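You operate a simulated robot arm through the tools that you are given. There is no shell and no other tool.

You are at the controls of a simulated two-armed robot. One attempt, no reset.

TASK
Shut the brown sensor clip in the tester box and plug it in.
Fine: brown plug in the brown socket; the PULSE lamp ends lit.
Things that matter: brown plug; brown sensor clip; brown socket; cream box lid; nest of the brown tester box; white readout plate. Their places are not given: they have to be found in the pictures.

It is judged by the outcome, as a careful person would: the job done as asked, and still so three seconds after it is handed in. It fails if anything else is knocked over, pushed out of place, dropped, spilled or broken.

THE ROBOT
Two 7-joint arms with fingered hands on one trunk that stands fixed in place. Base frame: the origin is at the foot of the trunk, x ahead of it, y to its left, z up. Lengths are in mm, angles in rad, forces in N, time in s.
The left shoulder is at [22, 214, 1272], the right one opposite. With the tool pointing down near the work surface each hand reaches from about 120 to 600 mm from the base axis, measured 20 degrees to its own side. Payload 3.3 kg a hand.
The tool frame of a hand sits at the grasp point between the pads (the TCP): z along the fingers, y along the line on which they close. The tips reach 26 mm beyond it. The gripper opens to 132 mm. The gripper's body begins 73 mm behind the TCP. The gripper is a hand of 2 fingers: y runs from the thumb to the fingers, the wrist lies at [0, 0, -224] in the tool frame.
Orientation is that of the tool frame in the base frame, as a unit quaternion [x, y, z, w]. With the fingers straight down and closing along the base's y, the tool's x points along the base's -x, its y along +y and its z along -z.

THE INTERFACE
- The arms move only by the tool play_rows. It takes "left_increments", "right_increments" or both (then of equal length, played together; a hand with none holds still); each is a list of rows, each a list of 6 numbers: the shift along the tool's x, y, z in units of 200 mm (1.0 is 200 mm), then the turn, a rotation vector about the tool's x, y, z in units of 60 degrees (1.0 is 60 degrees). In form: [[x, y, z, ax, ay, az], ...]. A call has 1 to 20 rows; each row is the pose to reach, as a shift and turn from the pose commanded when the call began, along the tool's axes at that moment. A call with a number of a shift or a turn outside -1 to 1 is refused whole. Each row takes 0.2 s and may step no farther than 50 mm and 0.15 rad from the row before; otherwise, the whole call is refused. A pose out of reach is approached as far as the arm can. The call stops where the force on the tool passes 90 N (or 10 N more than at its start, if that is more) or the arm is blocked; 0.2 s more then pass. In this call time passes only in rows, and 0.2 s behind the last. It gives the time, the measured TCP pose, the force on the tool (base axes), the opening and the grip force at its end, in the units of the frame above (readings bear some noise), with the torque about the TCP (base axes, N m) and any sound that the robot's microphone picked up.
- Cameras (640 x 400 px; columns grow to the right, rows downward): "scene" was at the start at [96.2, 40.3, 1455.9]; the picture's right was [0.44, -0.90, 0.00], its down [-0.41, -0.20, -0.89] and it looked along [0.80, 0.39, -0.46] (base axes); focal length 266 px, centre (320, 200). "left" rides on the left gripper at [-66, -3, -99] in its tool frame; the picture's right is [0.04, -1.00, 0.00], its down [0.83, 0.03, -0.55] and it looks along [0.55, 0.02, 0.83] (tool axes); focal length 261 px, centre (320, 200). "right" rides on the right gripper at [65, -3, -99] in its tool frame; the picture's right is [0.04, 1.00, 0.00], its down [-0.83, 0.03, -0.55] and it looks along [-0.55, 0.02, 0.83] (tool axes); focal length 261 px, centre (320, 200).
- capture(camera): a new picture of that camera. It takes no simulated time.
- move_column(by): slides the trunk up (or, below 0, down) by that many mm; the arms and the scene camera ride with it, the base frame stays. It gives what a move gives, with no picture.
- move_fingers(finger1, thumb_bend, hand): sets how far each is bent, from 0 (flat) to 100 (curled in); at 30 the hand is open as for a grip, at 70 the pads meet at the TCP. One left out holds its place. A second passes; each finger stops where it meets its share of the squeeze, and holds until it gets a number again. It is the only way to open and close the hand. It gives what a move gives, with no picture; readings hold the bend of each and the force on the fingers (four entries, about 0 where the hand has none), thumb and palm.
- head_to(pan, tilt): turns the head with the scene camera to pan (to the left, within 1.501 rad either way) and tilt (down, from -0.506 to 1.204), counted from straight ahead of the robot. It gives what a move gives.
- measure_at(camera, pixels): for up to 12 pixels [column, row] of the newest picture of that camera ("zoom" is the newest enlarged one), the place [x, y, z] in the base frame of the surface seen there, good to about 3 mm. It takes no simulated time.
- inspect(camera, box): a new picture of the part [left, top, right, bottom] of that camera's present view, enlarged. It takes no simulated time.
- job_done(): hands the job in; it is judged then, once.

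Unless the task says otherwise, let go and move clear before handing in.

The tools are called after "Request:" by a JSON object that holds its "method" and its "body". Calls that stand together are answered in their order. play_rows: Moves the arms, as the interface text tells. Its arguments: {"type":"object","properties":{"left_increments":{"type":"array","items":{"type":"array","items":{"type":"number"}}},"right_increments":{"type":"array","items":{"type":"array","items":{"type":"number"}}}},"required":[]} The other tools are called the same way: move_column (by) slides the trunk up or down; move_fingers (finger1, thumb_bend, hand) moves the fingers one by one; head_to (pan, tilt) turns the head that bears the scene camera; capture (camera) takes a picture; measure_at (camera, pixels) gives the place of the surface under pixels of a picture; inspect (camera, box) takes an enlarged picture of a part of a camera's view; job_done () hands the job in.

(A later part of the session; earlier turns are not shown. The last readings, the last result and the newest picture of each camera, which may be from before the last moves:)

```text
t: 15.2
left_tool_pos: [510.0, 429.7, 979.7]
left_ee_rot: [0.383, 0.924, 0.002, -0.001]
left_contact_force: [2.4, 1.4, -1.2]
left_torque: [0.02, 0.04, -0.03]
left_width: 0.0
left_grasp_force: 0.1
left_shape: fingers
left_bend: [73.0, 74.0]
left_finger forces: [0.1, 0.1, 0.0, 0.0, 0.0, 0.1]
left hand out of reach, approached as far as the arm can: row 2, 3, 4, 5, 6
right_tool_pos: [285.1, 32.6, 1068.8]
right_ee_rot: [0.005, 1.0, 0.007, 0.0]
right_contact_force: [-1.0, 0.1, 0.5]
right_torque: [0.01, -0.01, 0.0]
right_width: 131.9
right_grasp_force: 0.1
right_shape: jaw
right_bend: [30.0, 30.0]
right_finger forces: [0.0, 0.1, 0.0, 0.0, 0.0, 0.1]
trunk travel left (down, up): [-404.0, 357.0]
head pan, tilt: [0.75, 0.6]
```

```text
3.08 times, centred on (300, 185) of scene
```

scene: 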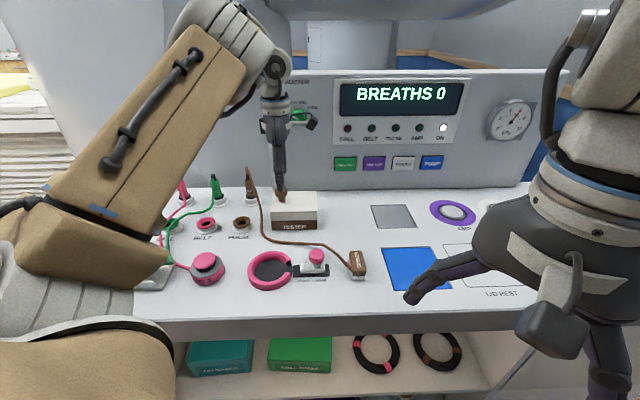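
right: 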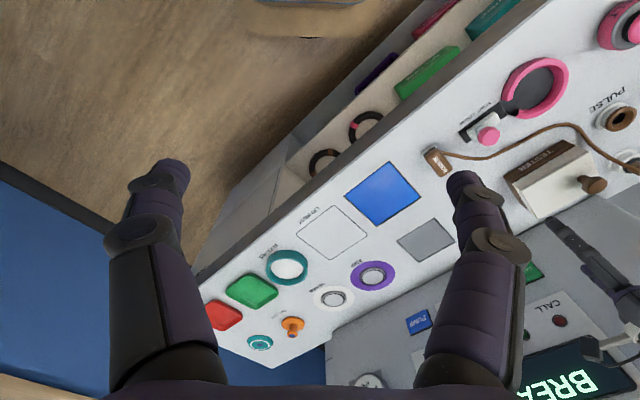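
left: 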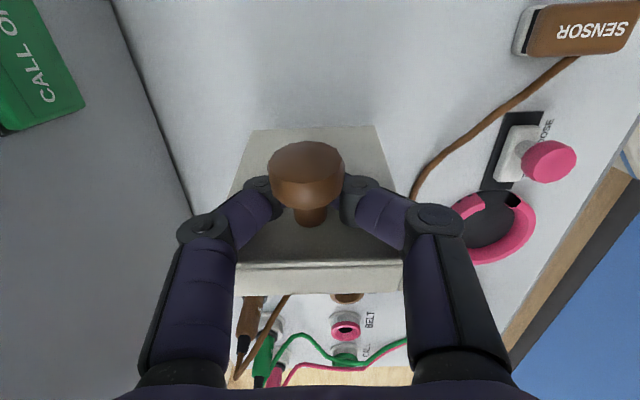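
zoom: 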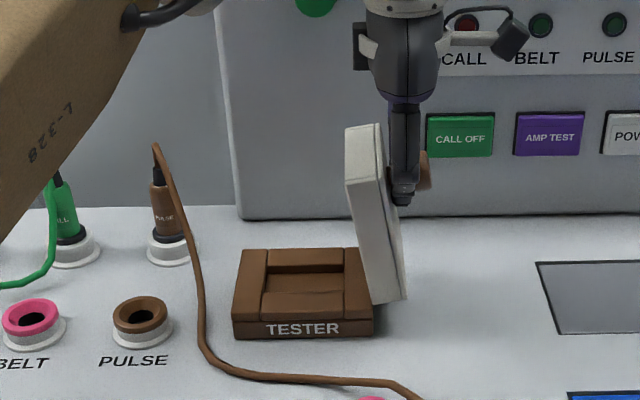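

The arm hit its reach limit at (510,430), with the lid at about 80° and the fingers hooked behind the knob's cap (310,180). I'll tilt the hand so the fingertips swing further right and push the lid over past upright.

Request:
{"method": "play_rows", "body": {"left_increments": [[0, 0, 0, 0, -0.07, 0], [0, 0, 0, 0, -0.14, 0], [-0.01, 0, 0.01, 0, -0.21, 0], [-0.02, 0, 0.02, 0, -0.28, 0], [-0.03, 0, 0.03, 0, -0.35, 0]]}}

Request:
{"method": "capture", "body": {"camera": "left"}}

Request:
{"method": "inspect", "body": {"camera": "scene", "box": [230, 120, 370, 250]}}

```text
t: 16.4
left_tool_pos: [510.1, 428.7, 978.5]
left_ee_rot: [0.375, 0.909, -0.066, 0.168]
left_contact_force: [-14.6, 24.3, 34.2]
left_torque: [1.69, 3.2, 0.59]
left_width: 0.1
left_grasp_force: 74.0
left_shape: fingers
left_bend: [73.0, 73.0]
left_finger forces: [71.3, 0.1, 0.1, 0.0, 77.5, 0.0]
right_tool_pos: [280.2, 33.5, 1069.8]
right_ee_rot: [0.005, 1.0, 0.005, 0.004]
right_contact_force: [-0.3, 0.6, 0.5]
right_torque: [0.03, 0.02, -0.02]
right_width: 131.8
right_grasp_force: 0.1
right_shape: jaw
right_bend: [30.0, 30.0]
right_finger forces: [0.1, 0.0, 0.1, 0.0, 0.0, 0.0]
trunk travel left (down, up): [-404.0, 357.0]
head pan, tilt: [0.75, 0.6]
```

```text
taken
```

left: 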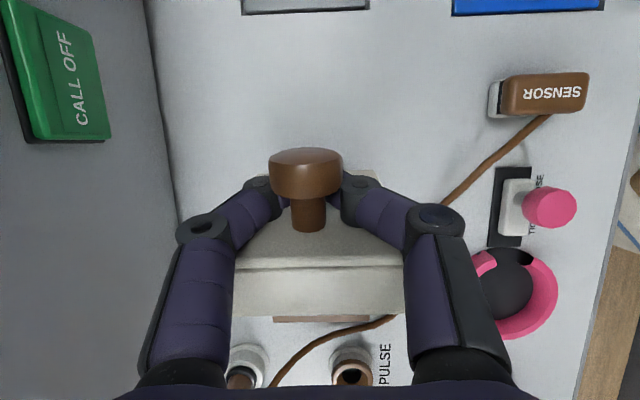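

```text
3.08 times, centred on (300, 185) of scene
```

zoom: 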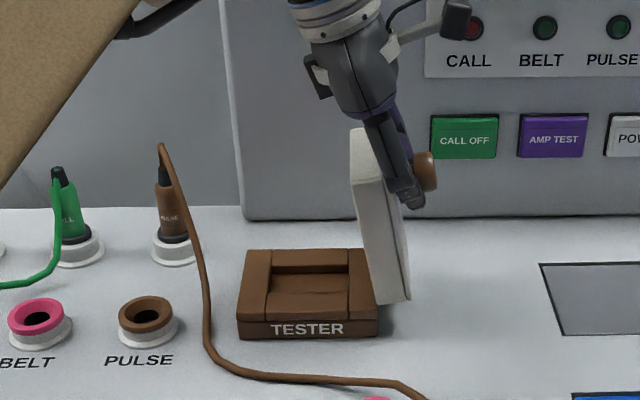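

Tilting wedged the fingers between cap and lid (45 N), since the TCP itself did not shift. I'll move the TCP to the right 15 mm to relieve and see if the lid goes past upright.

Request:
{"method": "play_rows", "body": {"left_increments": [[-0.023, 0, 0.008, 0, 0, 0], [-0.047, 0, 0.017, 0, 0, 0], [-0.07, 0, 0.025, 0, 0, 0]]}}

Request:
{"method": "inspect", "body": {"camera": "scene", "box": [230, 120, 370, 250]}}

Request:
{"method": "capture", "body": {"camera": "left"}}

```text
t: 17.2
left_tool_pos: [514.3, 424.6, 975.5]
left_ee_rot: [0.373, 0.912, -0.063, 0.157]
left_contact_force: [-42.1, 46.1, 35.8]
left_torque: [3.9, 5.85, 1.39]
left_width: 0.2
left_grasp_force: 157.2
left_shape: fingers
left_bend: [73.0, 72.0]
left_finger forces: [214.0, 0.1, 0.0, 0.1, 100.6, 0.0]
right_tool_pos: [277.9, 36.9, 1070.6]
right_ee_rot: [0.005, 1.0, 0.004, 0.004]
right_contact_force: [0.1, 1.2, 0.1]
right_torque: [-0.04, 0.0, -0.02]
right_width: 132.0
right_grasp_force: 0.0
right_shape: jaw
right_bend: [30.0, 30.0]
right_finger forces: [0.0, 0.0, 0.0, 0.1, 0.1, 0.0]
trunk travel left (down, up): [-404.0, 357.0]
head pan, tilt: [0.75, 0.6]
```

```text
3.08 times, centred on (300, 185) of scene
```

zoom: 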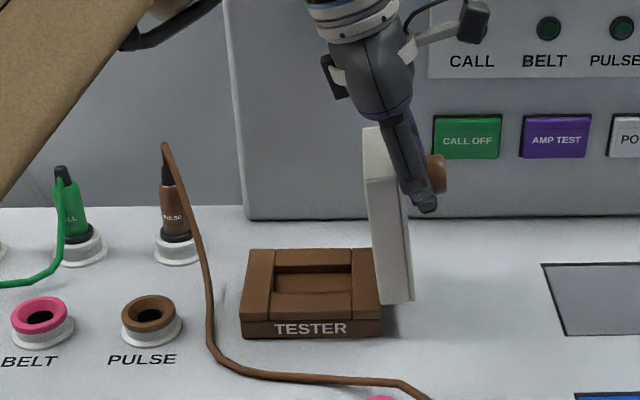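

```text
taken
```

left: 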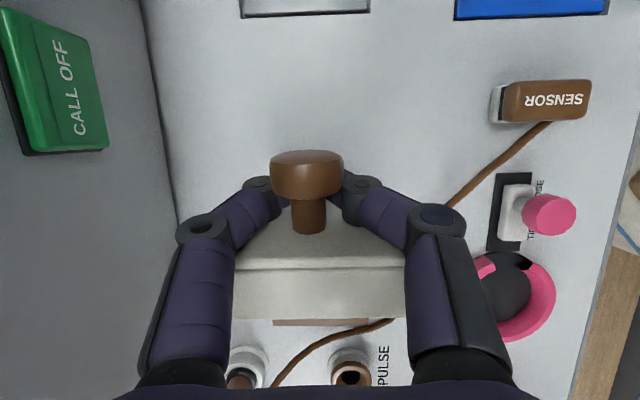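

The lid resists at ~83–85° with rising force, so that's its stop; at 80° it loaded the hand with almost nothing, so it should stay open alone. I'll undo the push and the tilt.

Request:
{"method": "play_rows", "body": {"left_increments": [[0.03, 0, -0.008, 0, 0, 0], [0.07, 0, -0.025, 0, 0, 0], [0.07, 0, -0.025, 0, 0.07, 0], [0.07, 0, -0.025, 0, 0.14, 0], [0.07, 0, -0.025, 0, 0.21, 0], [0.07, 0, -0.025, 0, 0.28, 0], [0.07, 0, -0.025, 0, 0.35, 0]]}}

Request:
{"method": "inspect", "body": {"camera": "scene", "box": [230, 120, 370, 250]}}

Request:
{"method": "capture", "body": {"camera": "left"}}

```text
t: 18.8
left_tool_pos: [511.5, 427.0, 974.5]
left_ee_rot: [0.383, 0.924, 0.0, -0.001]
left_contact_force: [1.8, -0.8, 0.6]
left_torque: [0.01, 0.03, 0.0]
left_width: 0.0
left_grasp_force: 0.0
left_shape: fingers
left_bend: [73.0, 73.0]
left_finger forces: [0.0, 0.1, 0.1, 0.0, 0.1, 0.1]
left hand out of reach, approached as far as the arm can: row 7
right_tool_pos: [284.3, 32.8, 1068.3]
right_ee_rot: [0.005, 1.0, 0.006, 0.001]
right_contact_force: [-0.9, -0.8, -0.2]
right_torque: [-0.01, 0.01, 0.02]
right_width: 131.8
right_grasp_force: 0.2
right_shape: jaw
right_bend: [30.0, 30.0]
right_finger forces: [0.0, 0.1, 0.1, 0.0, 0.1, 0.0]
trunk travel left (down, up): [-404.0, 357.0]
head pan, tilt: [0.75, 0.6]
```

```text
3.08 times, centred on (300, 185) of scene
```

zoom: 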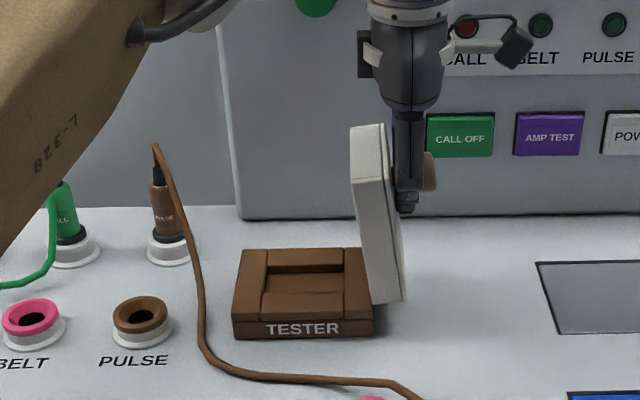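

```text
taken
```

left: 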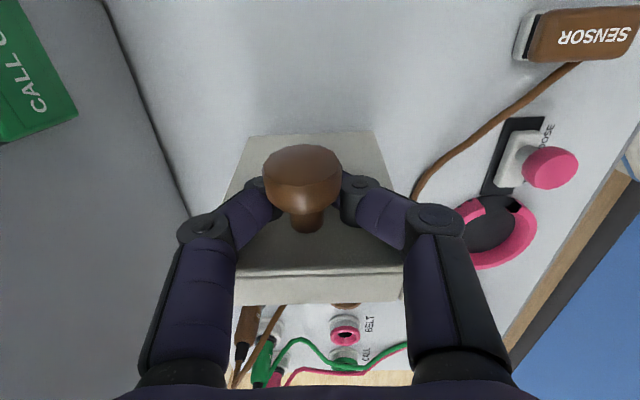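

Force is back to about zero with the lid at its open stop. I'll open the fingers to free the knob and check that the lid stays.

Request:
{"method": "move_fingers", "body": {"hand": "left", "finger1": 50, "thumb_bend": 50}}

Request:
{"method": "inspect", "body": {"camera": "scene", "box": [230, 120, 370, 250]}}

```text
t: 19.8
left_tool_pos: [511.0, 427.8, 974.6]
left_ee_rot: [0.383, 0.924, 0.0, 0.0]
left_contact_force: [1.4, -0.5, -0.6]
left_torque: [0.01, -0.03, 0.01]
left_width: 65.9
left_grasp_force: 0.0
left_shape: fingers
left_bend: [50.0, 50.0]
left_finger forces: [0.1, 0.0, 0.0, 0.1, 0.3, 0.0]
right_tool_pos: [284.4, 33.0, 1067.7]
right_ee_rot: [0.005, 1.0, 0.006, 0.001]
right_contact_force: [0.2, -0.3, -0.6]
right_torque: [0.0, -0.02, 0.01]
right_width: 131.9
right_grasp_force: 0.1
right_shape: jaw
right_bend: [30.0, 30.0]
right_finger forces: [0.0, 0.0, 0.0, 0.0, 0.1, 0.0]
trunk travel left (down, up): [-404.0, 357.0]
head pan, tilt: [0.75, 0.6]
```

```text
3.08 times, centred on (300, 185) of scene
```

zoom: 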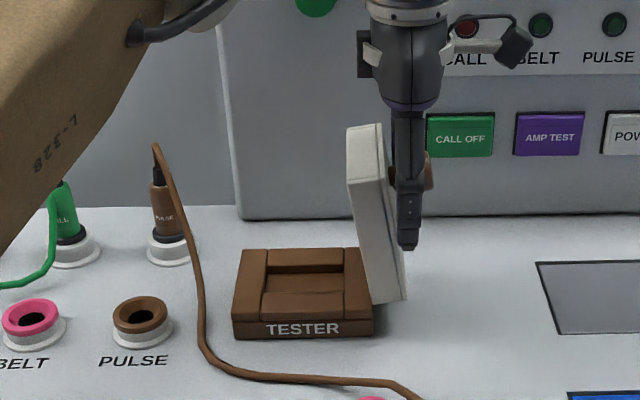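

The lid stays open with the fingers apart. I'll raise the trunk 90 mm to draw the fingers straight up off the knob.

Request:
{"method": "move_column", "body": {"by": 90}}

Request:
{"method": "capture", "body": {"camera": "scene"}}

Request:
{"method": "capture", "body": {"camera": "left"}}

```text
t: 21.1
left_tool_pos: [509.8, 428.3, 1074.0]
left_ee_rot: [0.383, 0.924, 0.005, 0.009]
left_contact_force: [0.3, -0.1, -0.6]
left_torque: [0.01, 0.03, 0.0]
left_width: 66.2
left_grasp_force: 0.0
left_shape: fingers
left_bend: [50.0, 50.0]
left_finger forces: [0.1, 0.0, 0.0, 0.0, 0.0, 0.0]
right_tool_pos: [285.1, 33.5, 1158.9]
right_ee_rot: [0.005, 1.0, 0.006, 0.001]
right_contact_force: [0.0, 0.0, 0.6]
right_torque: [-0.01, -0.03, 0.0]
right_width: 131.7
right_grasp_force: 0.0
right_shape: jaw
right_bend: [30.0, 30.0]
right_finger forces: [0.1, 0.1, 0.1, 0.1, 0.1, 0.0]
trunk travel left (down, up): [-494.0, 267.0]
head pan, tilt: [0.75, 0.6]
```

```text
taken
```

scene: 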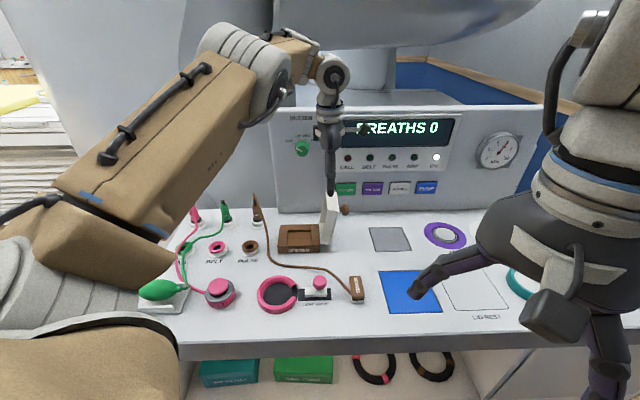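

```text
taken
```

left: 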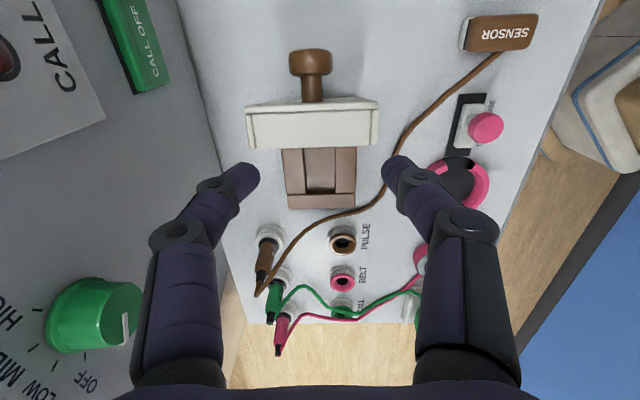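

The lid stands open on its own; the nest is seen at left picture (320,175). I'll enlarge the nest and measure it, plus the clip.

Request:
{"method": "inspect", "body": {"camera": "left", "box": [260, 130, 380, 220]}}

Request:
{"method": "inspect", "body": {"camera": "scene", "box": [265, 180, 375, 310]}}

```text
4.44 times, centred on (320, 175) of left
```

zoom: 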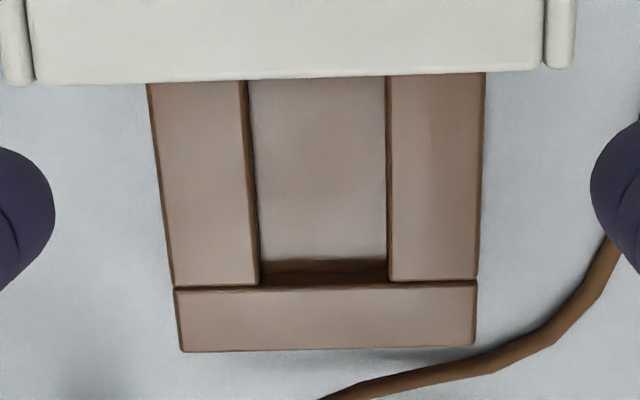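

```text
3.08 times, centred on (320, 245) of scene
```

zoom: 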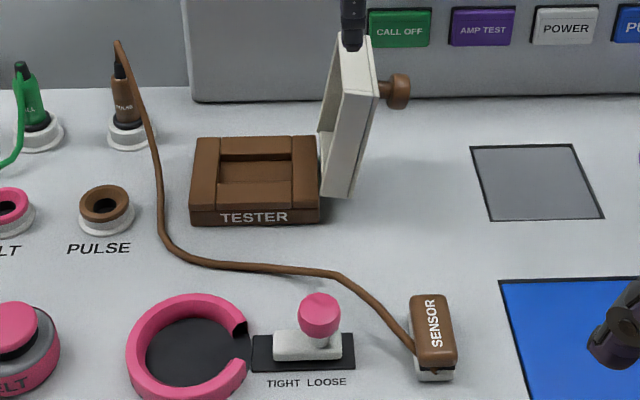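

Request:
{"method": "measure_at", "body": {"camera": "zoom", "pixels": [[220, 160], [291, 158], [220, 184], [291, 184], [255, 170], [195, 208], [305, 160], [207, 170], [255, 145], [255, 200], [193, 222], [318, 218]]}}

Request:
{"method": "measure_at", "body": {"camera": "zoom", "pixels": [[412, 297], [445, 295], [457, 352], [420, 355], [430, 325], [418, 378], [452, 376], [410, 345], [400, 335], [340, 275], [118, 42], [460, 360]]}}

Request:
{"method": "inspect", "body": {"camera": "left", "box": [260, 130, 380, 220]}}

Request:
{"method": "measure_at", "body": {"camera": "zoom", "pixels": [[245, 95], [385, 95], [262, 262], [380, 262], [320, 180], [200, 180], [435, 180], [320, 320], [262, 285], [385, 285], [185, 350], [470, 345]]}}

Request:
{"method": "inspect", "body": {"camera": "left", "box": [440, 0, 560, 80]}}

```text
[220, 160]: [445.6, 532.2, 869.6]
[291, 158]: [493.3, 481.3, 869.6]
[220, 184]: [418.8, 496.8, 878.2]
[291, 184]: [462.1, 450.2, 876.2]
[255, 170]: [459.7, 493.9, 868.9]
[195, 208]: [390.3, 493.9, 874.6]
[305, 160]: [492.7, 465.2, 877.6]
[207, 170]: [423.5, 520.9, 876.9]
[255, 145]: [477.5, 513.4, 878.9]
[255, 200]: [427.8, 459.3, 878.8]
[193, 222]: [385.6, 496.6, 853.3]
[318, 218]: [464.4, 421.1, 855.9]
```

```text
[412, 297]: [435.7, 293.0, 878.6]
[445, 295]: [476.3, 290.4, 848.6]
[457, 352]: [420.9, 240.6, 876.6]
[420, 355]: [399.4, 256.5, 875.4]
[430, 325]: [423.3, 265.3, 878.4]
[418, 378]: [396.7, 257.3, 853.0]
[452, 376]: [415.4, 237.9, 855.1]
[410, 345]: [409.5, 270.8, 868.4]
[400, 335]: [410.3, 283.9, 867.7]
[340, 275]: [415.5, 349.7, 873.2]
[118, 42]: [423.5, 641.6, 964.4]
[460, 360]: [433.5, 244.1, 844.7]
```

```text
4.44 times, centred on (320, 175) of left
```

zoom: 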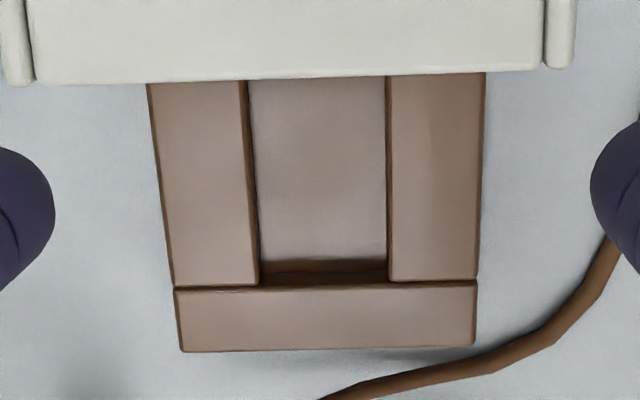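

```text
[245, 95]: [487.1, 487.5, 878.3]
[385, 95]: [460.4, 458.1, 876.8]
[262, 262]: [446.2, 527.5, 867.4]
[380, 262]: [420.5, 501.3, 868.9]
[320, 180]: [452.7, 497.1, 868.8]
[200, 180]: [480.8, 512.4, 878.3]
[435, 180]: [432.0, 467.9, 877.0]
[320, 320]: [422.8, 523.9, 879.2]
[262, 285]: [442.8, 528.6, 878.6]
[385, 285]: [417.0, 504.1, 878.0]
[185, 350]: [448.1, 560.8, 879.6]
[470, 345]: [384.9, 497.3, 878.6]
```

```text
5.00 times, centred on (500, 40) of left
```

zoom: 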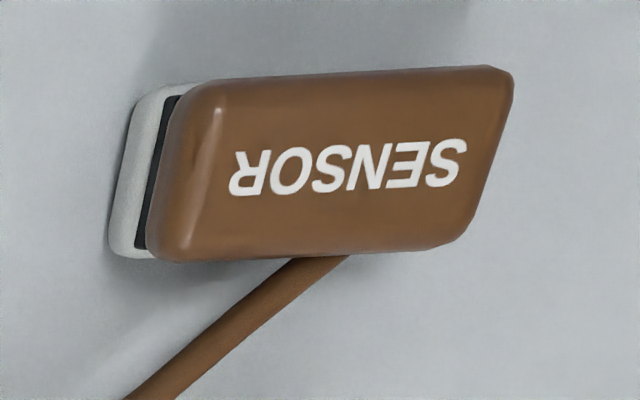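

The nest is a recess about 70 mm along u by 36 mm along v, floor z 868.5, rim 878.5, centred near (455,491). The clip lies with its long axis along v, so it must be turned 90°. I'll look closer at the clip's cable end and lid inside.

Request:
{"method": "inspect", "body": {"camera": "scene", "box": [335, 260, 385, 310]}}

Request:
{"method": "inspect", "body": {"camera": "scene", "box": [300, 180, 360, 260]}}

Request:
{"method": "inspect", "body": {"camera": "left", "box": [230, 30, 400, 170]}}

```text
8.00 times, centred on (360, 285) of scene
```

zoom: 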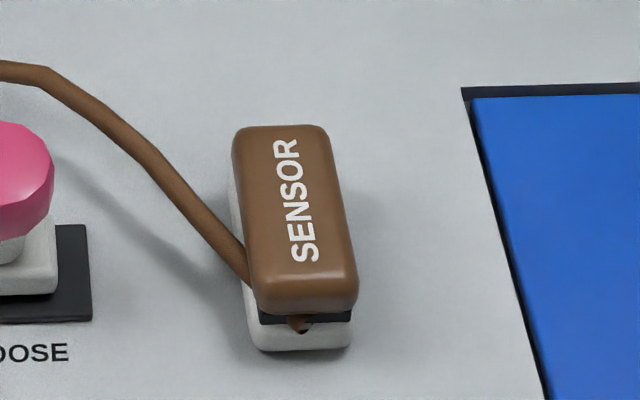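

```text
5.00 times, centred on (330, 220) of scene
```

zoom: 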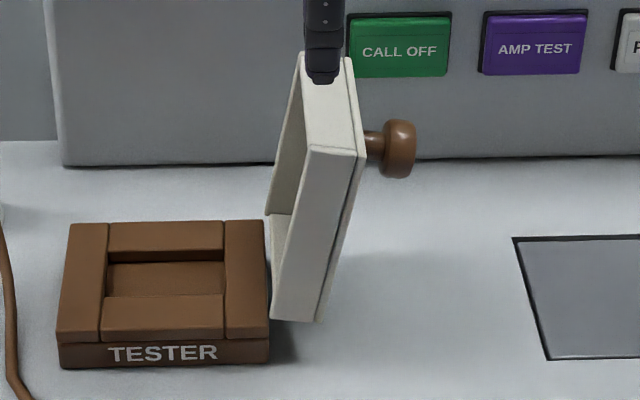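

```text
2.86 times, centred on (315, 100) of left
```

zoom: 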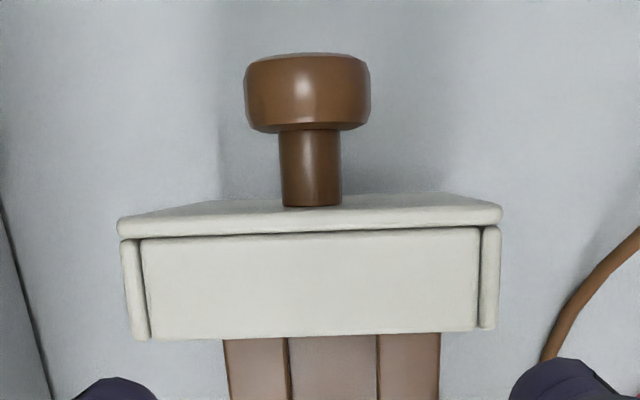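

The lid has four walls and stands open leaning past upright; the clip's cable leaves from its front (−v) end, so I'll turn the clip so that end points left (−u) in the nest. I'll move the right hand aside and bring the left hand over the clip while turning.

Request:
{"method": "play_rows", "body": {"left_increments": [[-0.035, -0.107, 0.0, 0, 0, -0.094], [-0.07, -0.214, 0.0, 0, 0, -0.188], [-0.105, -0.322, 0.03, 0, 0, -0.281], [-0.14, -0.43, 0.08, 0, 0, -0.375], [-0.175, -0.537, 0.13, 0, 0, -0.469], [-0.21, -0.644, 0.18, 0, 0, -0.563], [-0.245, -0.75, 0.23, 0, 0, -0.656], [-0.28, -0.859, 0.27, 0, 0, -0.75]], "right_increments": [[0, -0.1, 0, 0, 0, 0], [0, -0.2, 0, 0, 0, 0], [0, -0.3, 0, 0, 0, 0], [0, -0.4, 0, 0, 0, 0], [0, -0.5, 0, 0, 0, 0], [0, -0.6, 0, 0, 0, 0], [0, -0.7, 0, 0, 0, 0], [0, -0.8, 0, 0, 0, 0]]}}

Request:
{"method": "play_rows", "body": {"left_increments": [[0, 0, 0, 0, 0, -0.13], [0, 0, 0, 0, 0, -0.26], [0, 0, 0, 0, 0, -0.39], [0, 0, 0, 0, 0, -0.52], [0, 0, 0, 0, 0, -0.64], [0, 0, 0, 0, 0, -0.75]]}}

Request:
{"method": "capture", "body": {"camera": "left"}}

Request:
{"method": "capture", "body": {"camera": "scene"}}

```text
t: 22.9
left_tool_pos: [426.5, 281.7, 1018.0]
left_ee_rot: [-0.03, 0.999, -0.021, 0.008]
left_contact_force: [0.0, 0.3, -0.4]
left_torque: [0.04, -0.04, -0.01]
left_width: 66.3
left_grasp_force: 0.1
left_shape: fingers
left_bend: [50.0, 50.0]
left_finger forces: [0.1, 0.0, 0.1, 0.1, 0.0, 0.1]
right_tool_pos: [281.9, -128.5, 1155.9]
right_ee_rot: [0.005, 1.0, 0.006, 0.001]
right_contact_force: [-1.8, -0.3, -0.9]
right_torque: [0.0, 0.0, 0.02]
right_width: 132.0
right_grasp_force: 0.0
right_shape: jaw
right_bend: [30.0, 30.0]
right_finger forces: [0.0, 0.0, 0.1, 0.0, 0.0, 0.0]
trunk travel left (down, up): [-494.0, 267.0]
head pan, tilt: [0.75, 0.6]
```

```text
t: 24.3
left_tool_pos: [429.9, 277.5, 1020.2]
left_ee_rot: [-0.407, 0.913, -0.027, 0.004]
left_contact_force: [0.1, -0.5, -0.9]
left_torque: [0.0, 0.03, -0.04]
left_width: 66.2
left_grasp_force: 0.0
left_shape: fingers
left_bend: [50.0, 50.0]
left_finger forces: [0.0, 0.0, 0.0, 0.0, 0.0, 0.0]
right_tool_pos: [283.9, -127.9, 1155.8]
right_ee_rot: [0.004, 1.0, 0.006, 0.001]
right_contact_force: [-0.5, 0.1, -0.2]
right_torque: [-0.02, -0.02, 0.01]
right_width: 131.9
right_grasp_force: 0.1
right_shape: jaw
right_bend: [30.0, 30.0]
right_finger forces: [0.0, 0.0, 0.0, 0.0, 0.0, 0.1]
trunk travel left (down, up): [-494.0, 267.0]
head pan, tilt: [0.75, 0.6]
```

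```text
taken
```

left: 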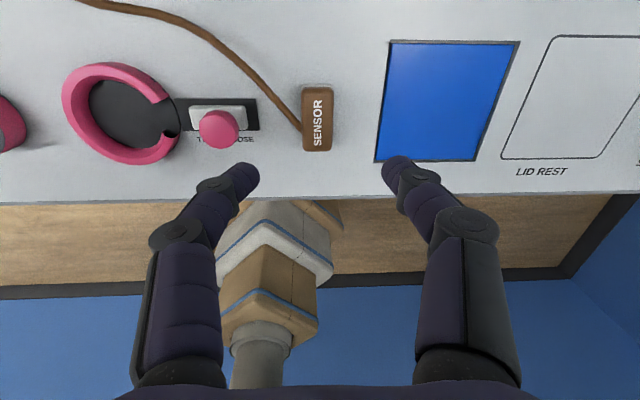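

```text
taken
```

scene: 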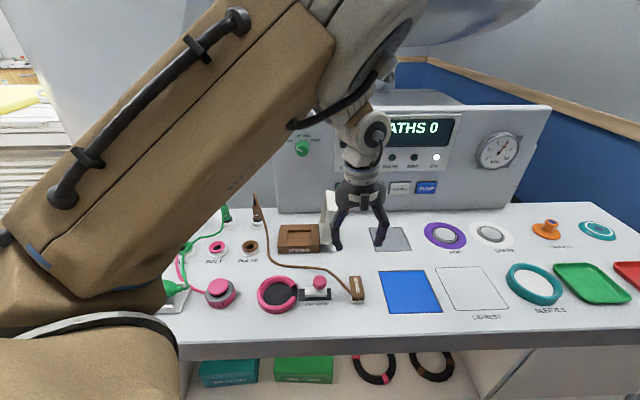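

The hand is over the clip with the closing axis along u; the clip is seen at (317,120). I'll measure the clip's corners from here.

Request:
{"method": "inspect", "body": {"camera": "left", "box": [270, 70, 370, 170]}}

Request:
{"method": "measure_at", "body": {"camera": "left", "pixels": [[306, 90], [330, 90], [306, 148], [330, 150], [318, 120], [304, 120], [332, 120], [318, 90], [318, 148], [218, 128], [298, 125], [318, 84]]}}

```text
4.00 times, centred on (320, 120) of left
```

zoom: 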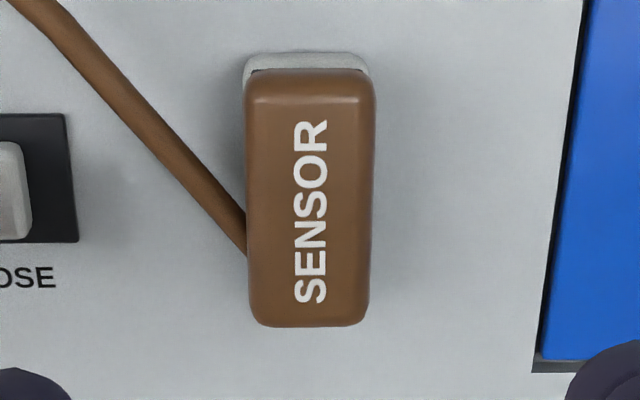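

```text
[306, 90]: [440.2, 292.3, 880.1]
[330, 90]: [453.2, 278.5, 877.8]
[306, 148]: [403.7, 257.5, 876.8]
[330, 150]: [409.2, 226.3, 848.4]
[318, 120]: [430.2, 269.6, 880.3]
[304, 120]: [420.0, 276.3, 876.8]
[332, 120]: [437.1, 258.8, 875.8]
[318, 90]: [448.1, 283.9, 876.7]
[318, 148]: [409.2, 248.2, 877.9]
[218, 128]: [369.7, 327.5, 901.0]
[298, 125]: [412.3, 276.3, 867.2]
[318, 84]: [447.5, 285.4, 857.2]
```

The clip's top centre is (429,267), about 58×28 mm, top z 880. I'll straighten the hand's yaw, lean it 15° (palm toward the robot), and come down to a hover above the clip.

Request:
{"method": "play_rows", "body": {"left_increments": [[0.01, -0.015, 0.1, -0.015, -0.09, 0.02], [0.015, -0.025, 0.2, -0.03, -0.18, 0.04], [0.022, -0.033, 0.3, -0.0435, -0.262, 0.0572]]}}

Request:
{"method": "capture", "body": {"camera": "left"}}

Request:
{"method": "inspect", "body": {"camera": "scene", "box": [280, 180, 420, 320]}}

```text
t: 25.1
left_tool_pos: [470.7, 348.1, 958.9]
left_ee_rot: [-0.377, 0.917, 0.054, 0.119]
left_contact_force: [-0.5, 0.5, -0.3]
left_torque: [0.0, -0.03, 0.02]
left_width: 66.1
left_grasp_force: 0.2
left_shape: fingers
left_bend: [50.0, 50.0]
left_finger forces: [0.0, 0.0, 0.1, 0.1, 0.0, 0.0]
left hand out of reach, approached as far as the arm can: row 1, 2, 3
right_tool_pos: [283.5, -127.2, 1156.3]
right_ee_rot: [0.005, 1.0, 0.005, 0.001]
right_contact_force: [-0.1, 0.8, -0.2]
right_torque: [0.03, -0.02, 0.01]
right_width: 131.7
right_grasp_force: 0.2
right_shape: jaw
right_bend: [30.0, 30.0]
right_finger forces: [0.0, 0.1, 0.0, 0.0, 0.1, 0.0]
trunk travel left (down, up): [-494.0, 267.0]
head pan, tilt: [0.75, 0.6]
```

```text
taken
```

left: 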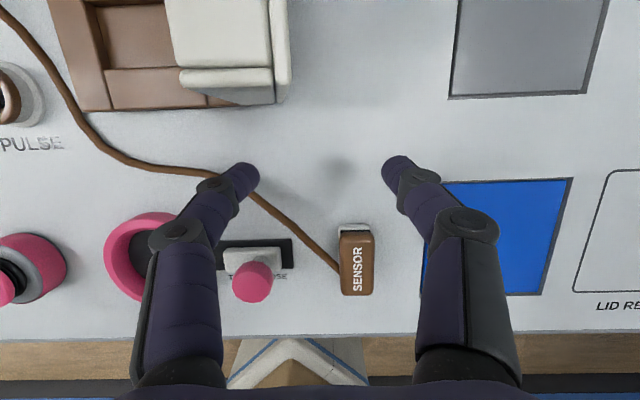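

```text
2.86 times, centred on (350, 250) of scene
```

zoom: 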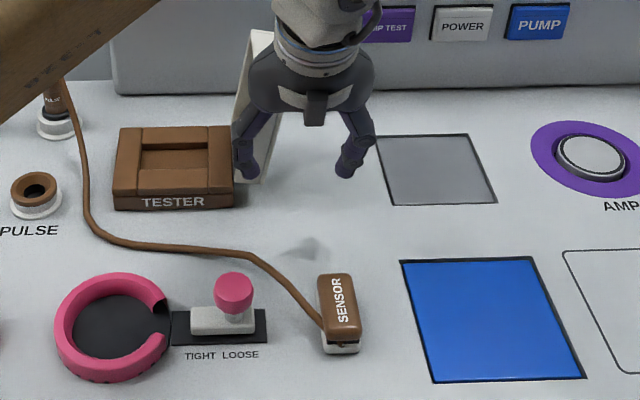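

The arm could not reach that leaned pose and ended at (471,348,959), off toward the lid; nothing was touched. I'll go back up with the hand square (yaw 90°) and check how it tracks nearer the clip.

Request:
{"method": "play_rows", "body": {"left_increments": [[0, 0, -0.1, 0, 0, 0], [0.0, 0, -0.2, 0.0152, 0.0334, 0.106], [0.0, 0, -0.25, 0.0303, 0.0669, 0.212], [0.0, 0, -0.25, 0.0454, 0.1, 0.318], [0.0, 0, -0.25, 0.0606, 0.134, 0.423], [0.0, 0, -0.25, 0.0757, 0.167, 0.529], [0.0, 0, -0.25, 0.0909, 0.2, 0.635], [0.0, 0, -0.25, 0.106, 0.234, 0.741]]}}

Request:
{"method": "capture", "body": {"camera": "scene"}}

```text
t: 26.9
left_tool_pos: [462.8, 321.9, 1009.4]
left_ee_rot: [0.027, 0.999, 0.023, -0.003]
left_contact_force: [0.7, -0.8, 1.0]
left_torque: [0.02, -0.02, -0.02]
left_width: 66.4
left_grasp_force: 0.1
left_shape: fingers
left_bend: [50.0, 50.0]
left_finger forces: [0.1, 0.1, 0.0, 0.0, 0.1, 0.1]
left hand out of reach, approached as far as the arm can: row 1
right_tool_pos: [283.0, -127.4, 1155.4]
right_ee_rot: [0.005, 1.0, 0.006, 0.001]
right_contact_force: [0.4, 1.0, -0.2]
right_torque: [0.02, -0.04, 0.01]
right_width: 131.8
right_grasp_force: 0.0
right_shape: jaw
right_bend: [30.0, 30.0]
right_finger forces: [0.0, 0.0, 0.0, 0.1, 0.0, 0.0]
trunk travel left (down, up): [-494.0, 267.0]
head pan, tilt: [0.75, 0.6]
```

```text
taken
```

scene: 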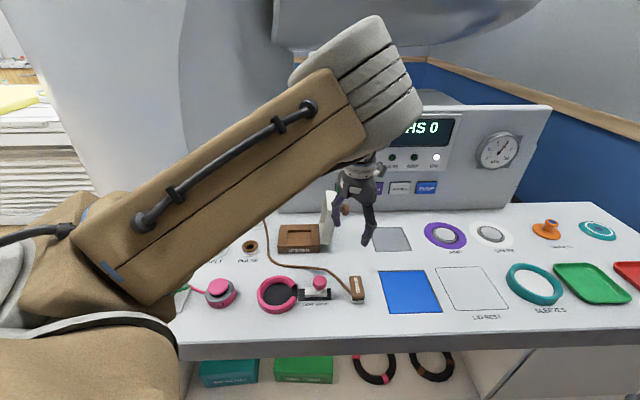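

The hand is square again at (463,322,1009) and the lid is untouched. I'll move in small steps to above the clip and watch tracking.

Request:
{"method": "play_rows", "body": {"left_increments": [[0.04, -0.07, 0.0, 0.02, 0, -0.02], [0.08, -0.14, 0.0, 0.044, 0, -0.052], [0.12, -0.21, 0.02, 0.044, 0, -0.052], [0.16, -0.27, 0.02, 0.044, -0.006, -0.052], [0.16, -0.27, 0.02, 0.044, -0.006, -0.052]]}}

Request:
{"method": "capture", "body": {"camera": "scene"}}

```text
t: 28.1
left_tool_pos: [426.3, 284.1, 996.2]
left_ee_rot: [-0.032, 0.999, -0.023, -0.002]
left_contact_force: [0.9, -0.6, 0.5]
left_torque: [0.01, 0.03, 0.01]
left_width: 66.3
left_grasp_force: 0.0
left_shape: fingers
left_bend: [50.0, 50.0]
left_finger forces: [0.0, 0.1, 0.0, 0.0, 0.0, 0.1]
right_tool_pos: [283.3, -127.2, 1156.5]
right_ee_rot: [0.005, 1.0, 0.007, 0.0]
right_contact_force: [-0.2, -1.1, -0.2]
right_torque: [-0.02, -0.01, 0.0]
right_width: 131.9
right_grasp_force: 0.1
right_shape: jaw
right_bend: [30.0, 30.0]
right_finger forces: [0.0, 0.0, 0.0, 0.1, 0.1, 0.0]
trunk travel left (down, up): [-494.0, 267.0]
head pan, tilt: [0.75, 0.6]
```

```text
taken
```

scene: 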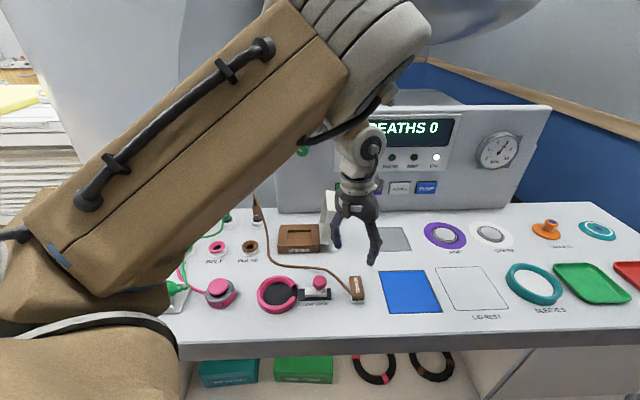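

The hand still sits ~16 mm short in y without a reach warning. I'll hold a moment to see if it's only lag.

Request:
{"method": "play_rows", "body": {"left_increments": [[0, 0, 0, 0, 0, 0], [0, 0, 0, 0, 0, 0], [0, 0, 0, 0, 0, 0], [0, 0, 0, 0, 0, 0]]}}

Request:
{"method": "head_to", "body": {"pan": 1.3, "tilt": 0.3}}

Request:
{"method": "capture", "body": {"camera": "scene"}}

```text
t: 29.1
left_tool_pos: [428.5, 282.7, 999.1]
left_ee_rot: [-0.03, 0.999, -0.025, 0.001]
left_contact_force: [-0.8, -0.3, -0.4]
left_torque: [0.02, -0.02, -0.01]
left_width: 66.2
left_grasp_force: 0.0
left_shape: fingers
left_bend: [50.0, 50.0]
left_finger forces: [0.0, 0.1, 0.0, 0.0, 0.1, 0.0]
right_tool_pos: [284.2, -127.8, 1155.1]
right_ee_rot: [0.005, 1.0, 0.006, 0.0]
right_contact_force: [0.5, 0.3, 0.2]
right_torque: [-0.02, 0.02, -0.01]
right_width: 131.9
right_grasp_force: 0.0
right_shape: jaw
right_bend: [30.0, 30.0]
right_finger forces: [0.0, 0.0, 0.0, 0.1, 0.0, 0.0]
trunk travel left (down, up): [-494.0, 267.0]
head pan, tilt: [0.75, 0.6]
```

```text
t: 30.0
left_tool_pos: [429.3, 283.8, 1002.3]
left_ee_rot: [-0.031, 0.999, -0.026, 0.003]
left_contact_force: [0.4, -0.8, 0.2]
left_torque: [0.02, 0.03, -0.03]
left_width: 66.4
left_grasp_force: 0.1
left_shape: fingers
left_bend: [50.0, 50.0]
left_finger forces: [0.0, 0.0, 0.1, 0.0, 0.0, 0.0]
right_tool_pos: [282.7, -126.7, 1156.2]
right_ee_rot: [0.005, 1.0, 0.006, 0.001]
right_contact_force: [0.6, -0.9, -0.2]
right_torque: [0.0, -0.02, 0.0]
right_width: 132.1
right_grasp_force: 0.0
right_shape: jaw
right_bend: [30.0, 30.0]
right_finger forces: [0.1, 0.0, 0.1, 0.0, 0.0, 0.0]
trunk travel left (down, up): [-494.0, 267.0]
head pan, tilt: [1.3, 0.3]
```

```text
taken
```

scene: 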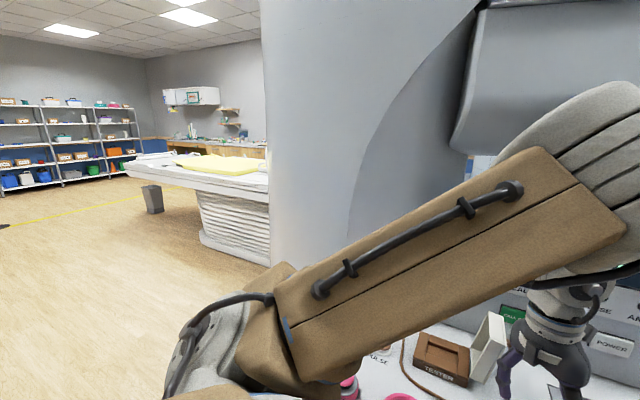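

Request:
{"method": "measure_at", "body": {"camera": "scene", "pixels": [[290, 310], [420, 240], [540, 170], [600, 120], [610, 200], [350, 370], [220, 340], [630, 230], [560, 295], [545, 340]]}}

```text
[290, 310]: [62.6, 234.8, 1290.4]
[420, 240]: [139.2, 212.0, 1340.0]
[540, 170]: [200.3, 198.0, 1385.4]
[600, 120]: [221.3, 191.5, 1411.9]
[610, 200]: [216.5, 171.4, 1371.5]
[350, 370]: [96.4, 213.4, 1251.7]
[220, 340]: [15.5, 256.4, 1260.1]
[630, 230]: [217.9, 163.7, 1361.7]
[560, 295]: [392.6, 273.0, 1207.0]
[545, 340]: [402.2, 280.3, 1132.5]
```

The error matches the shoulder's inward limit with the elbow folded high (elbow near (260,200,1420)). Raising the trunk makes the arm reach down straighter, so I'll raise it 180 mm and then come down onto the clip.

Request:
{"method": "move_column", "body": {"by": 180}}

Request:
{"method": "play_rows", "body": {"left_increments": [[0, 0, 0.2, 0, 0, 0], [0, 0, 0.4, 0, 0, 0], [0, 0, 0.6, 0, 0, 0], [0, 0, 0.8, 0, 0, 0], [0, 0, 0.95, 0, 0, 0]]}}

Request:
{"method": "head_to", "body": {"pan": 0.75, "tilt": 0.85}}

Request:
{"method": "capture", "body": {"camera": "scene"}}

Request:
{"method": "capture", "body": {"camera": "left"}}

```text
t: 32.0
left_tool_pos: [430.5, 282.4, 1182.0]
left_ee_rot: [-0.03, 0.999, -0.024, 0.004]
left_contact_force: [0.4, -0.6, -0.7]
left_torque: [0.01, -0.01, -0.04]
left_width: 66.1
left_grasp_force: 0.1
left_shape: fingers
left_bend: [50.0, 50.0]
left_finger forces: [0.2, 0.0, 0.0, 0.0, 0.0, 0.0]
right_tool_pos: [283.0, -127.4, 1336.4]
right_ee_rot: [0.005, 1.0, 0.006, 0.001]
right_contact_force: [-0.6, -0.9, 1.7]
right_torque: [-0.03, 0.01, 0.0]
right_width: 132.0
right_grasp_force: 0.1
right_shape: jaw
right_bend: [30.0, 30.0]
right_finger forces: [0.0, 0.0, 0.1, 0.1, 0.0, 0.0]
trunk travel left (down, up): [-674.0, 87.0]
head pan, tilt: [1.3, 0.3]
```

```text
t: 33.2
left_tool_pos: [431.3, 273.2, 991.6]
left_ee_rot: [-0.011, 1.0, -0.003, 0.006]
left_contact_force: [0.5, -1.1, 0.1]
left_torque: [-0.01, 0.0, -0.01]
left_width: 66.4
left_grasp_force: 0.0
left_shape: fingers
left_bend: [50.0, 50.0]
left_finger forces: [0.1, 0.0, 0.0, 0.0, 0.0, 0.0]
right_tool_pos: [283.4, -126.9, 1336.4]
right_ee_rot: [0.005, 1.0, 0.006, 0.001]
right_contact_force: [-0.7, 0.2, -0.8]
right_torque: [-0.02, -0.02, 0.05]
right_width: 131.7
right_grasp_force: 0.0
right_shape: jaw
right_bend: [30.0, 30.0]
right_finger forces: [0.0, 0.1, 0.0, 0.1, 0.0, 0.0]
trunk travel left (down, up): [-674.0, 87.0]
head pan, tilt: [1.3, 0.3]
```

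```text
t: 34.2
left_tool_pos: [428.7, 274.3, 989.3]
left_ee_rot: [-0.011, 1.0, -0.002, 0.002]
left_contact_force: [-0.6, 0.2, -0.4]
left_torque: [-0.02, 0.01, -0.02]
left_width: 66.3
left_grasp_force: 0.1
left_shape: fingers
left_bend: [50.0, 50.0]
left_finger forces: [0.0, 0.1, 0.1, 0.0, 0.1, 0.1]
right_tool_pos: [282.1, -127.0, 1336.9]
right_ee_rot: [0.005, 1.0, 0.007, 0.0]
right_contact_force: [-0.1, 0.4, 0.2]
right_torque: [0.01, 0.01, -0.01]
right_width: 131.7
right_grasp_force: 0.0
right_shape: jaw
right_bend: [30.0, 30.0]
right_finger forces: [0.1, 0.1, 0.1, 0.0, 0.0, 0.1]
trunk travel left (down, up): [-674.0, 87.0]
head pan, tilt: [0.75, 0.85]
```

```text
taken
```

scene: 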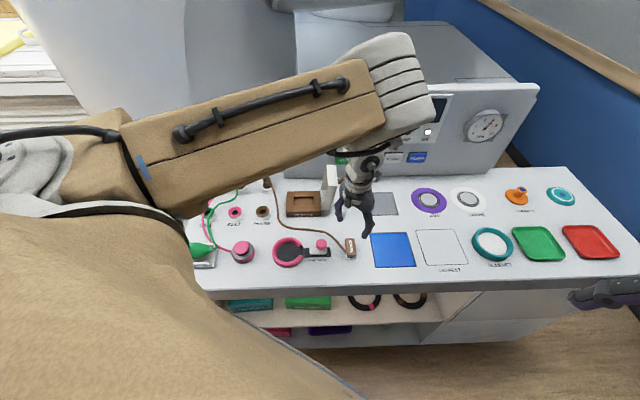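

```text
taken
```

left: 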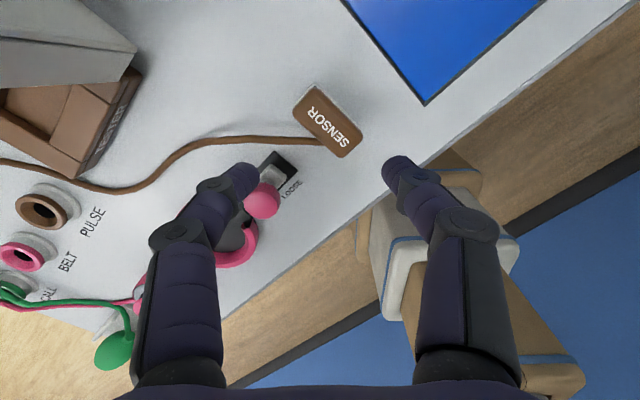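

Tracking is much better with the trunk high (hand at (430,274,990)). I'll turn the hand 45° so it closes across the clip's width.

Request:
{"method": "play_rows", "body": {"left_increments": [[0, 0, 0, 0, 0, -0.13], [0, 0, 0, 0, 0, -0.26], [0, 0, 0, 0, 0, -0.39], [0, 0, 0.02, 0, 0, -0.52], [0, 0, 0.04, 0, 0, -0.64], [0, 0, 0.06, 0, 0, -0.74], [0, 0, 0.06, 0, 0, -0.74]]}}

Request:
{"method": "capture", "body": {"camera": "left"}}

```text
t: 35.8
left_tool_pos: [431.2, 273.0, 978.8]
left_ee_rot: [-0.387, 0.922, -0.002, 0.002]
left_contact_force: [-0.2, -0.1, 0.4]
left_torque: [0.04, 0.02, 0.03]
left_width: 66.5
left_grasp_force: 0.0
left_shape: fingers
left_bend: [50.0, 50.0]
left_finger forces: [0.0, 0.0, 0.0, 0.0, 0.1, 0.1]
right_tool_pos: [281.5, -126.6, 1336.9]
right_ee_rot: [0.005, 1.0, 0.006, 0.001]
right_contact_force: [-0.6, -0.2, -0.1]
right_torque: [0.0, 0.03, -0.01]
right_width: 132.2
right_grasp_force: 0.1
right_shape: jaw
right_bend: [30.0, 30.0]
right_finger forces: [0.0, 0.1, 0.0, 0.0, 0.1, 0.1]
trunk travel left (down, up): [-674.0, 87.0]
head pan, tilt: [0.75, 0.85]
```

```text
taken
```

left: 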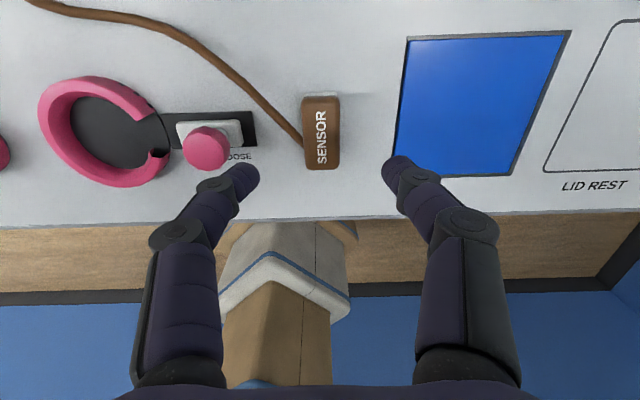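

The clip (320,132) is lined up between the fingers. I'll add a 12° lean and come closer.

Request:
{"method": "play_rows", "body": {"left_increments": [[0.005, -0.01, 0.04, 0, -0.07, 0], [0.0085, -0.014, 0.08, 0, -0.14, 0], [0.0085, -0.014, 0.12, 0, -0.2, 0], [0.0085, -0.014, 0.12, 0, -0.2, 0]]}}

Request:
{"method": "capture", "body": {"camera": "left"}}

```text
t: 36.8
left_tool_pos: [451.6, 297.9, 949.1]
left_ee_rot: [-0.386, 0.916, 0.037, 0.1]
left_contact_force: [-0.5, -0.2, 0.3]
left_torque: [0.02, 0.02, -0.01]
left_width: 66.3
left_grasp_force: 0.1
left_shape: fingers
left_bend: [50.0, 50.0]
left_finger forces: [0.0, 0.0, 0.0, 0.0, 0.0, 0.0]
left hand out of reach, approached as far as the arm can: row 2, 3, 4
right_tool_pos: [281.2, -127.1, 1336.3]
right_ee_rot: [0.005, 1.0, 0.005, 0.0]
right_contact_force: [-0.8, 0.3, 0.3]
right_torque: [-0.01, 0.03, -0.02]
right_width: 131.8
right_grasp_force: 0.0
right_shape: jaw
right_bend: [30.0, 30.0]
right_finger forces: [0.1, 0.0, 0.1, 0.1, 0.0, 0.1]
trunk travel left (down, up): [-674.0, 87.0]
head pan, tilt: [0.75, 0.85]
```

```text
taken
```

left: 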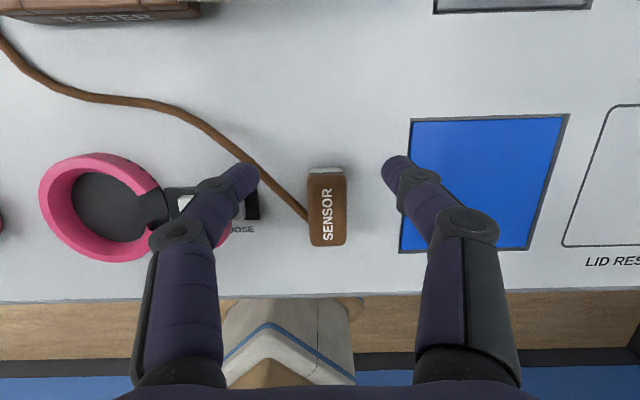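

The lean is not reachable here (the wrist can't come further inward), so I'll use a vertical grasp. I'll undo the lean, and measure the open lid's top for clearance later.

Request:
{"method": "play_rows", "body": {"left_increments": [[0, 0, 0, 0, 0.07, 0], [0, 0, 0, 0, 0.14, 0], [0, 0, 0, 0, 0.2, 0], [0, 0, 0, 0, 0.2, 0]]}}

Request:
{"method": "capture", "body": {"camera": "left"}}

Request:
{"method": "inspect", "body": {"camera": "scene", "box": [270, 150, 370, 260]}}

```text
t: 37.8
left_tool_pos: [450.1, 292.4, 947.8]
left_ee_rot: [-0.381, 0.925, -0.002, 0.002]
left_contact_force: [-0.2, 0.6, -0.2]
left_torque: [-0.01, 0.02, 0.01]
left_width: 66.0
left_grasp_force: 0.0
left_shape: fingers
left_bend: [50.0, 50.0]
left_finger forces: [0.1, 0.1, 0.0, 0.0, 0.1, 0.1]
right_tool_pos: [281.4, -127.6, 1335.9]
right_ee_rot: [0.005, 1.0, 0.007, 0.001]
right_contact_force: [0.0, 0.5, 0.5]
right_torque: [0.03, -0.04, -0.04]
right_width: 131.9
right_grasp_force: 0.1
right_shape: jaw
right_bend: [30.0, 30.0]
right_finger forces: [0.1, 0.1, 0.0, 0.0, 0.1, 0.1]
trunk travel left (down, up): [-674.0, 87.0]
head pan, tilt: [0.75, 0.85]
```

```text
taken
```

left: 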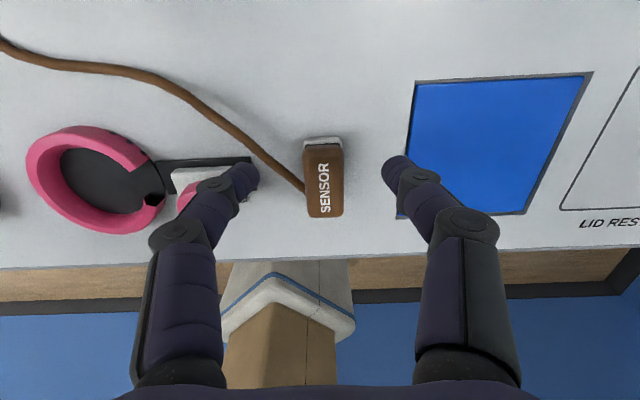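

```text
3.64 times, centred on (320, 205) of scene
```

zoom: 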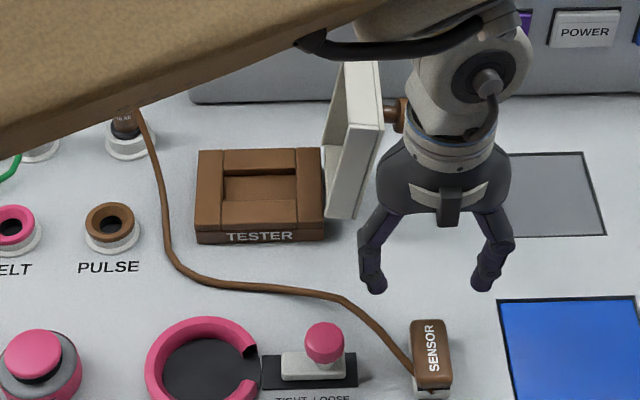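

Request:
{"method": "measure_at", "body": {"camera": "zoom", "pixels": [[351, 126], [380, 128], [360, 95], [330, 212], [356, 215], [342, 170], [345, 75], [376, 75], [432, 350], [420, 330], [445, 330], [430, 375]]}}

Request:
{"method": "measure_at", "body": {"camera": "left", "pixels": [[308, 150], [340, 150], [308, 210], [340, 210], [324, 180], [308, 180], [341, 180], [324, 148], [324, 214], [303, 182]]}}

```text
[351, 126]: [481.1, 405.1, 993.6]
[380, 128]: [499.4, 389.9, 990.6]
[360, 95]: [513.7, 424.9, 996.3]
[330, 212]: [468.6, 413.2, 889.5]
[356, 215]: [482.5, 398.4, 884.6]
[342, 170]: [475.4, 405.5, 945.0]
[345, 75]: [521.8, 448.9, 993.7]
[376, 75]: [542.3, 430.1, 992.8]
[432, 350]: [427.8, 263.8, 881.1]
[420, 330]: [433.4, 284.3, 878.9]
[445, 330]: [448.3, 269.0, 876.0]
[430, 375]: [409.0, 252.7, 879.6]
```

```text
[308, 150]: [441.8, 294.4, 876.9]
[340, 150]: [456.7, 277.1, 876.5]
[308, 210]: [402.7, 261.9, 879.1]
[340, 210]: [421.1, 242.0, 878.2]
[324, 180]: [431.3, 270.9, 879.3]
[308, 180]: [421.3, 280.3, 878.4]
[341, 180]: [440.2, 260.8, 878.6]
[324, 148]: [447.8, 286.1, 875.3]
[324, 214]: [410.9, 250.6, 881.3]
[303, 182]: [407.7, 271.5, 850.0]
```

The clip's centre is (430,268.5) and the open lid's top reaches z≈995 at u≈52. I'll shift over the clip at z≈925 and check the alignment.

Request:
{"method": "play_rows", "body": {"left_increments": [[0.08, -0.007, 0.04, 0, 0, 0], [0.155, -0.0135, 0.08, 0, 0, 0], [0.155, -0.0135, 0.115, 0, 0, 0]]}}

Request:
{"method": "capture", "body": {"camera": "left"}}

```text
t: 38.6
left_tool_pos: [429.8, 269.1, 925.5]
left_ee_rot: [-0.382, 0.924, -0.003, 0.001]
left_contact_force: [0.0, -1.2, -0.3]
left_torque: [0.0, 0.0, 0.02]
left_width: 65.8
left_grasp_force: 0.0
left_shape: fingers
left_bend: [50.0, 50.0]
left_finger forces: [0.0, 0.0, 0.0, 0.1, 0.0, 0.0]
right_tool_pos: [282.3, -126.5, 1336.6]
right_ee_rot: [0.005, 1.0, 0.006, 0.001]
right_contact_force: [0.2, 0.7, -0.6]
right_torque: [-0.04, -0.02, 0.02]
right_width: 132.0
right_grasp_force: 0.0
right_shape: jaw
right_bend: [30.0, 30.0]
right_finger forces: [0.2, 0.1, 0.1, 0.1, 0.0, 0.1]
trunk travel left (down, up): [-674.0, 87.0]
head pan, tilt: [0.75, 0.85]
```

```text
taken
```

left: 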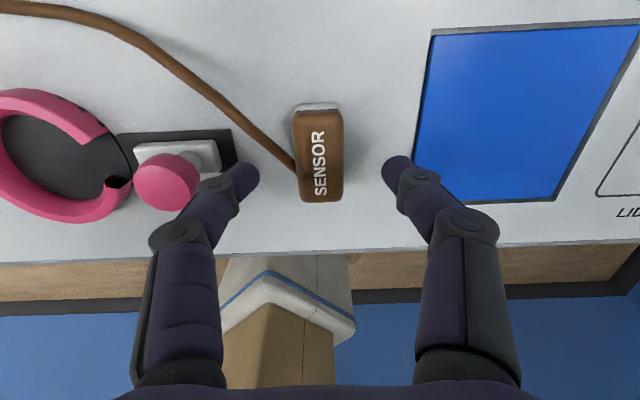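

Alignment is good. I'll check the slider's edge next to the −u finger, and the pinch point.

Request:
{"method": "measure_at", "body": {"camera": "left", "pixels": [[218, 150], [236, 160], [165, 180], [190, 180], [210, 160], [320, 155], [297, 155], [341, 155], [294, 160], [318, 108], [320, 200]]}}

```text
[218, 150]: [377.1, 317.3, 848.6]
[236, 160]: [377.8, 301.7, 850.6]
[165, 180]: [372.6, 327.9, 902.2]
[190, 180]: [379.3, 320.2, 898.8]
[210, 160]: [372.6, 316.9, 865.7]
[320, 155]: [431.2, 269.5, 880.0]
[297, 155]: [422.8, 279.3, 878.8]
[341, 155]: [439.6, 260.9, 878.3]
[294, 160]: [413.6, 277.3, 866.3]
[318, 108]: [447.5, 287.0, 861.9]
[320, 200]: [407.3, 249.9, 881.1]
```

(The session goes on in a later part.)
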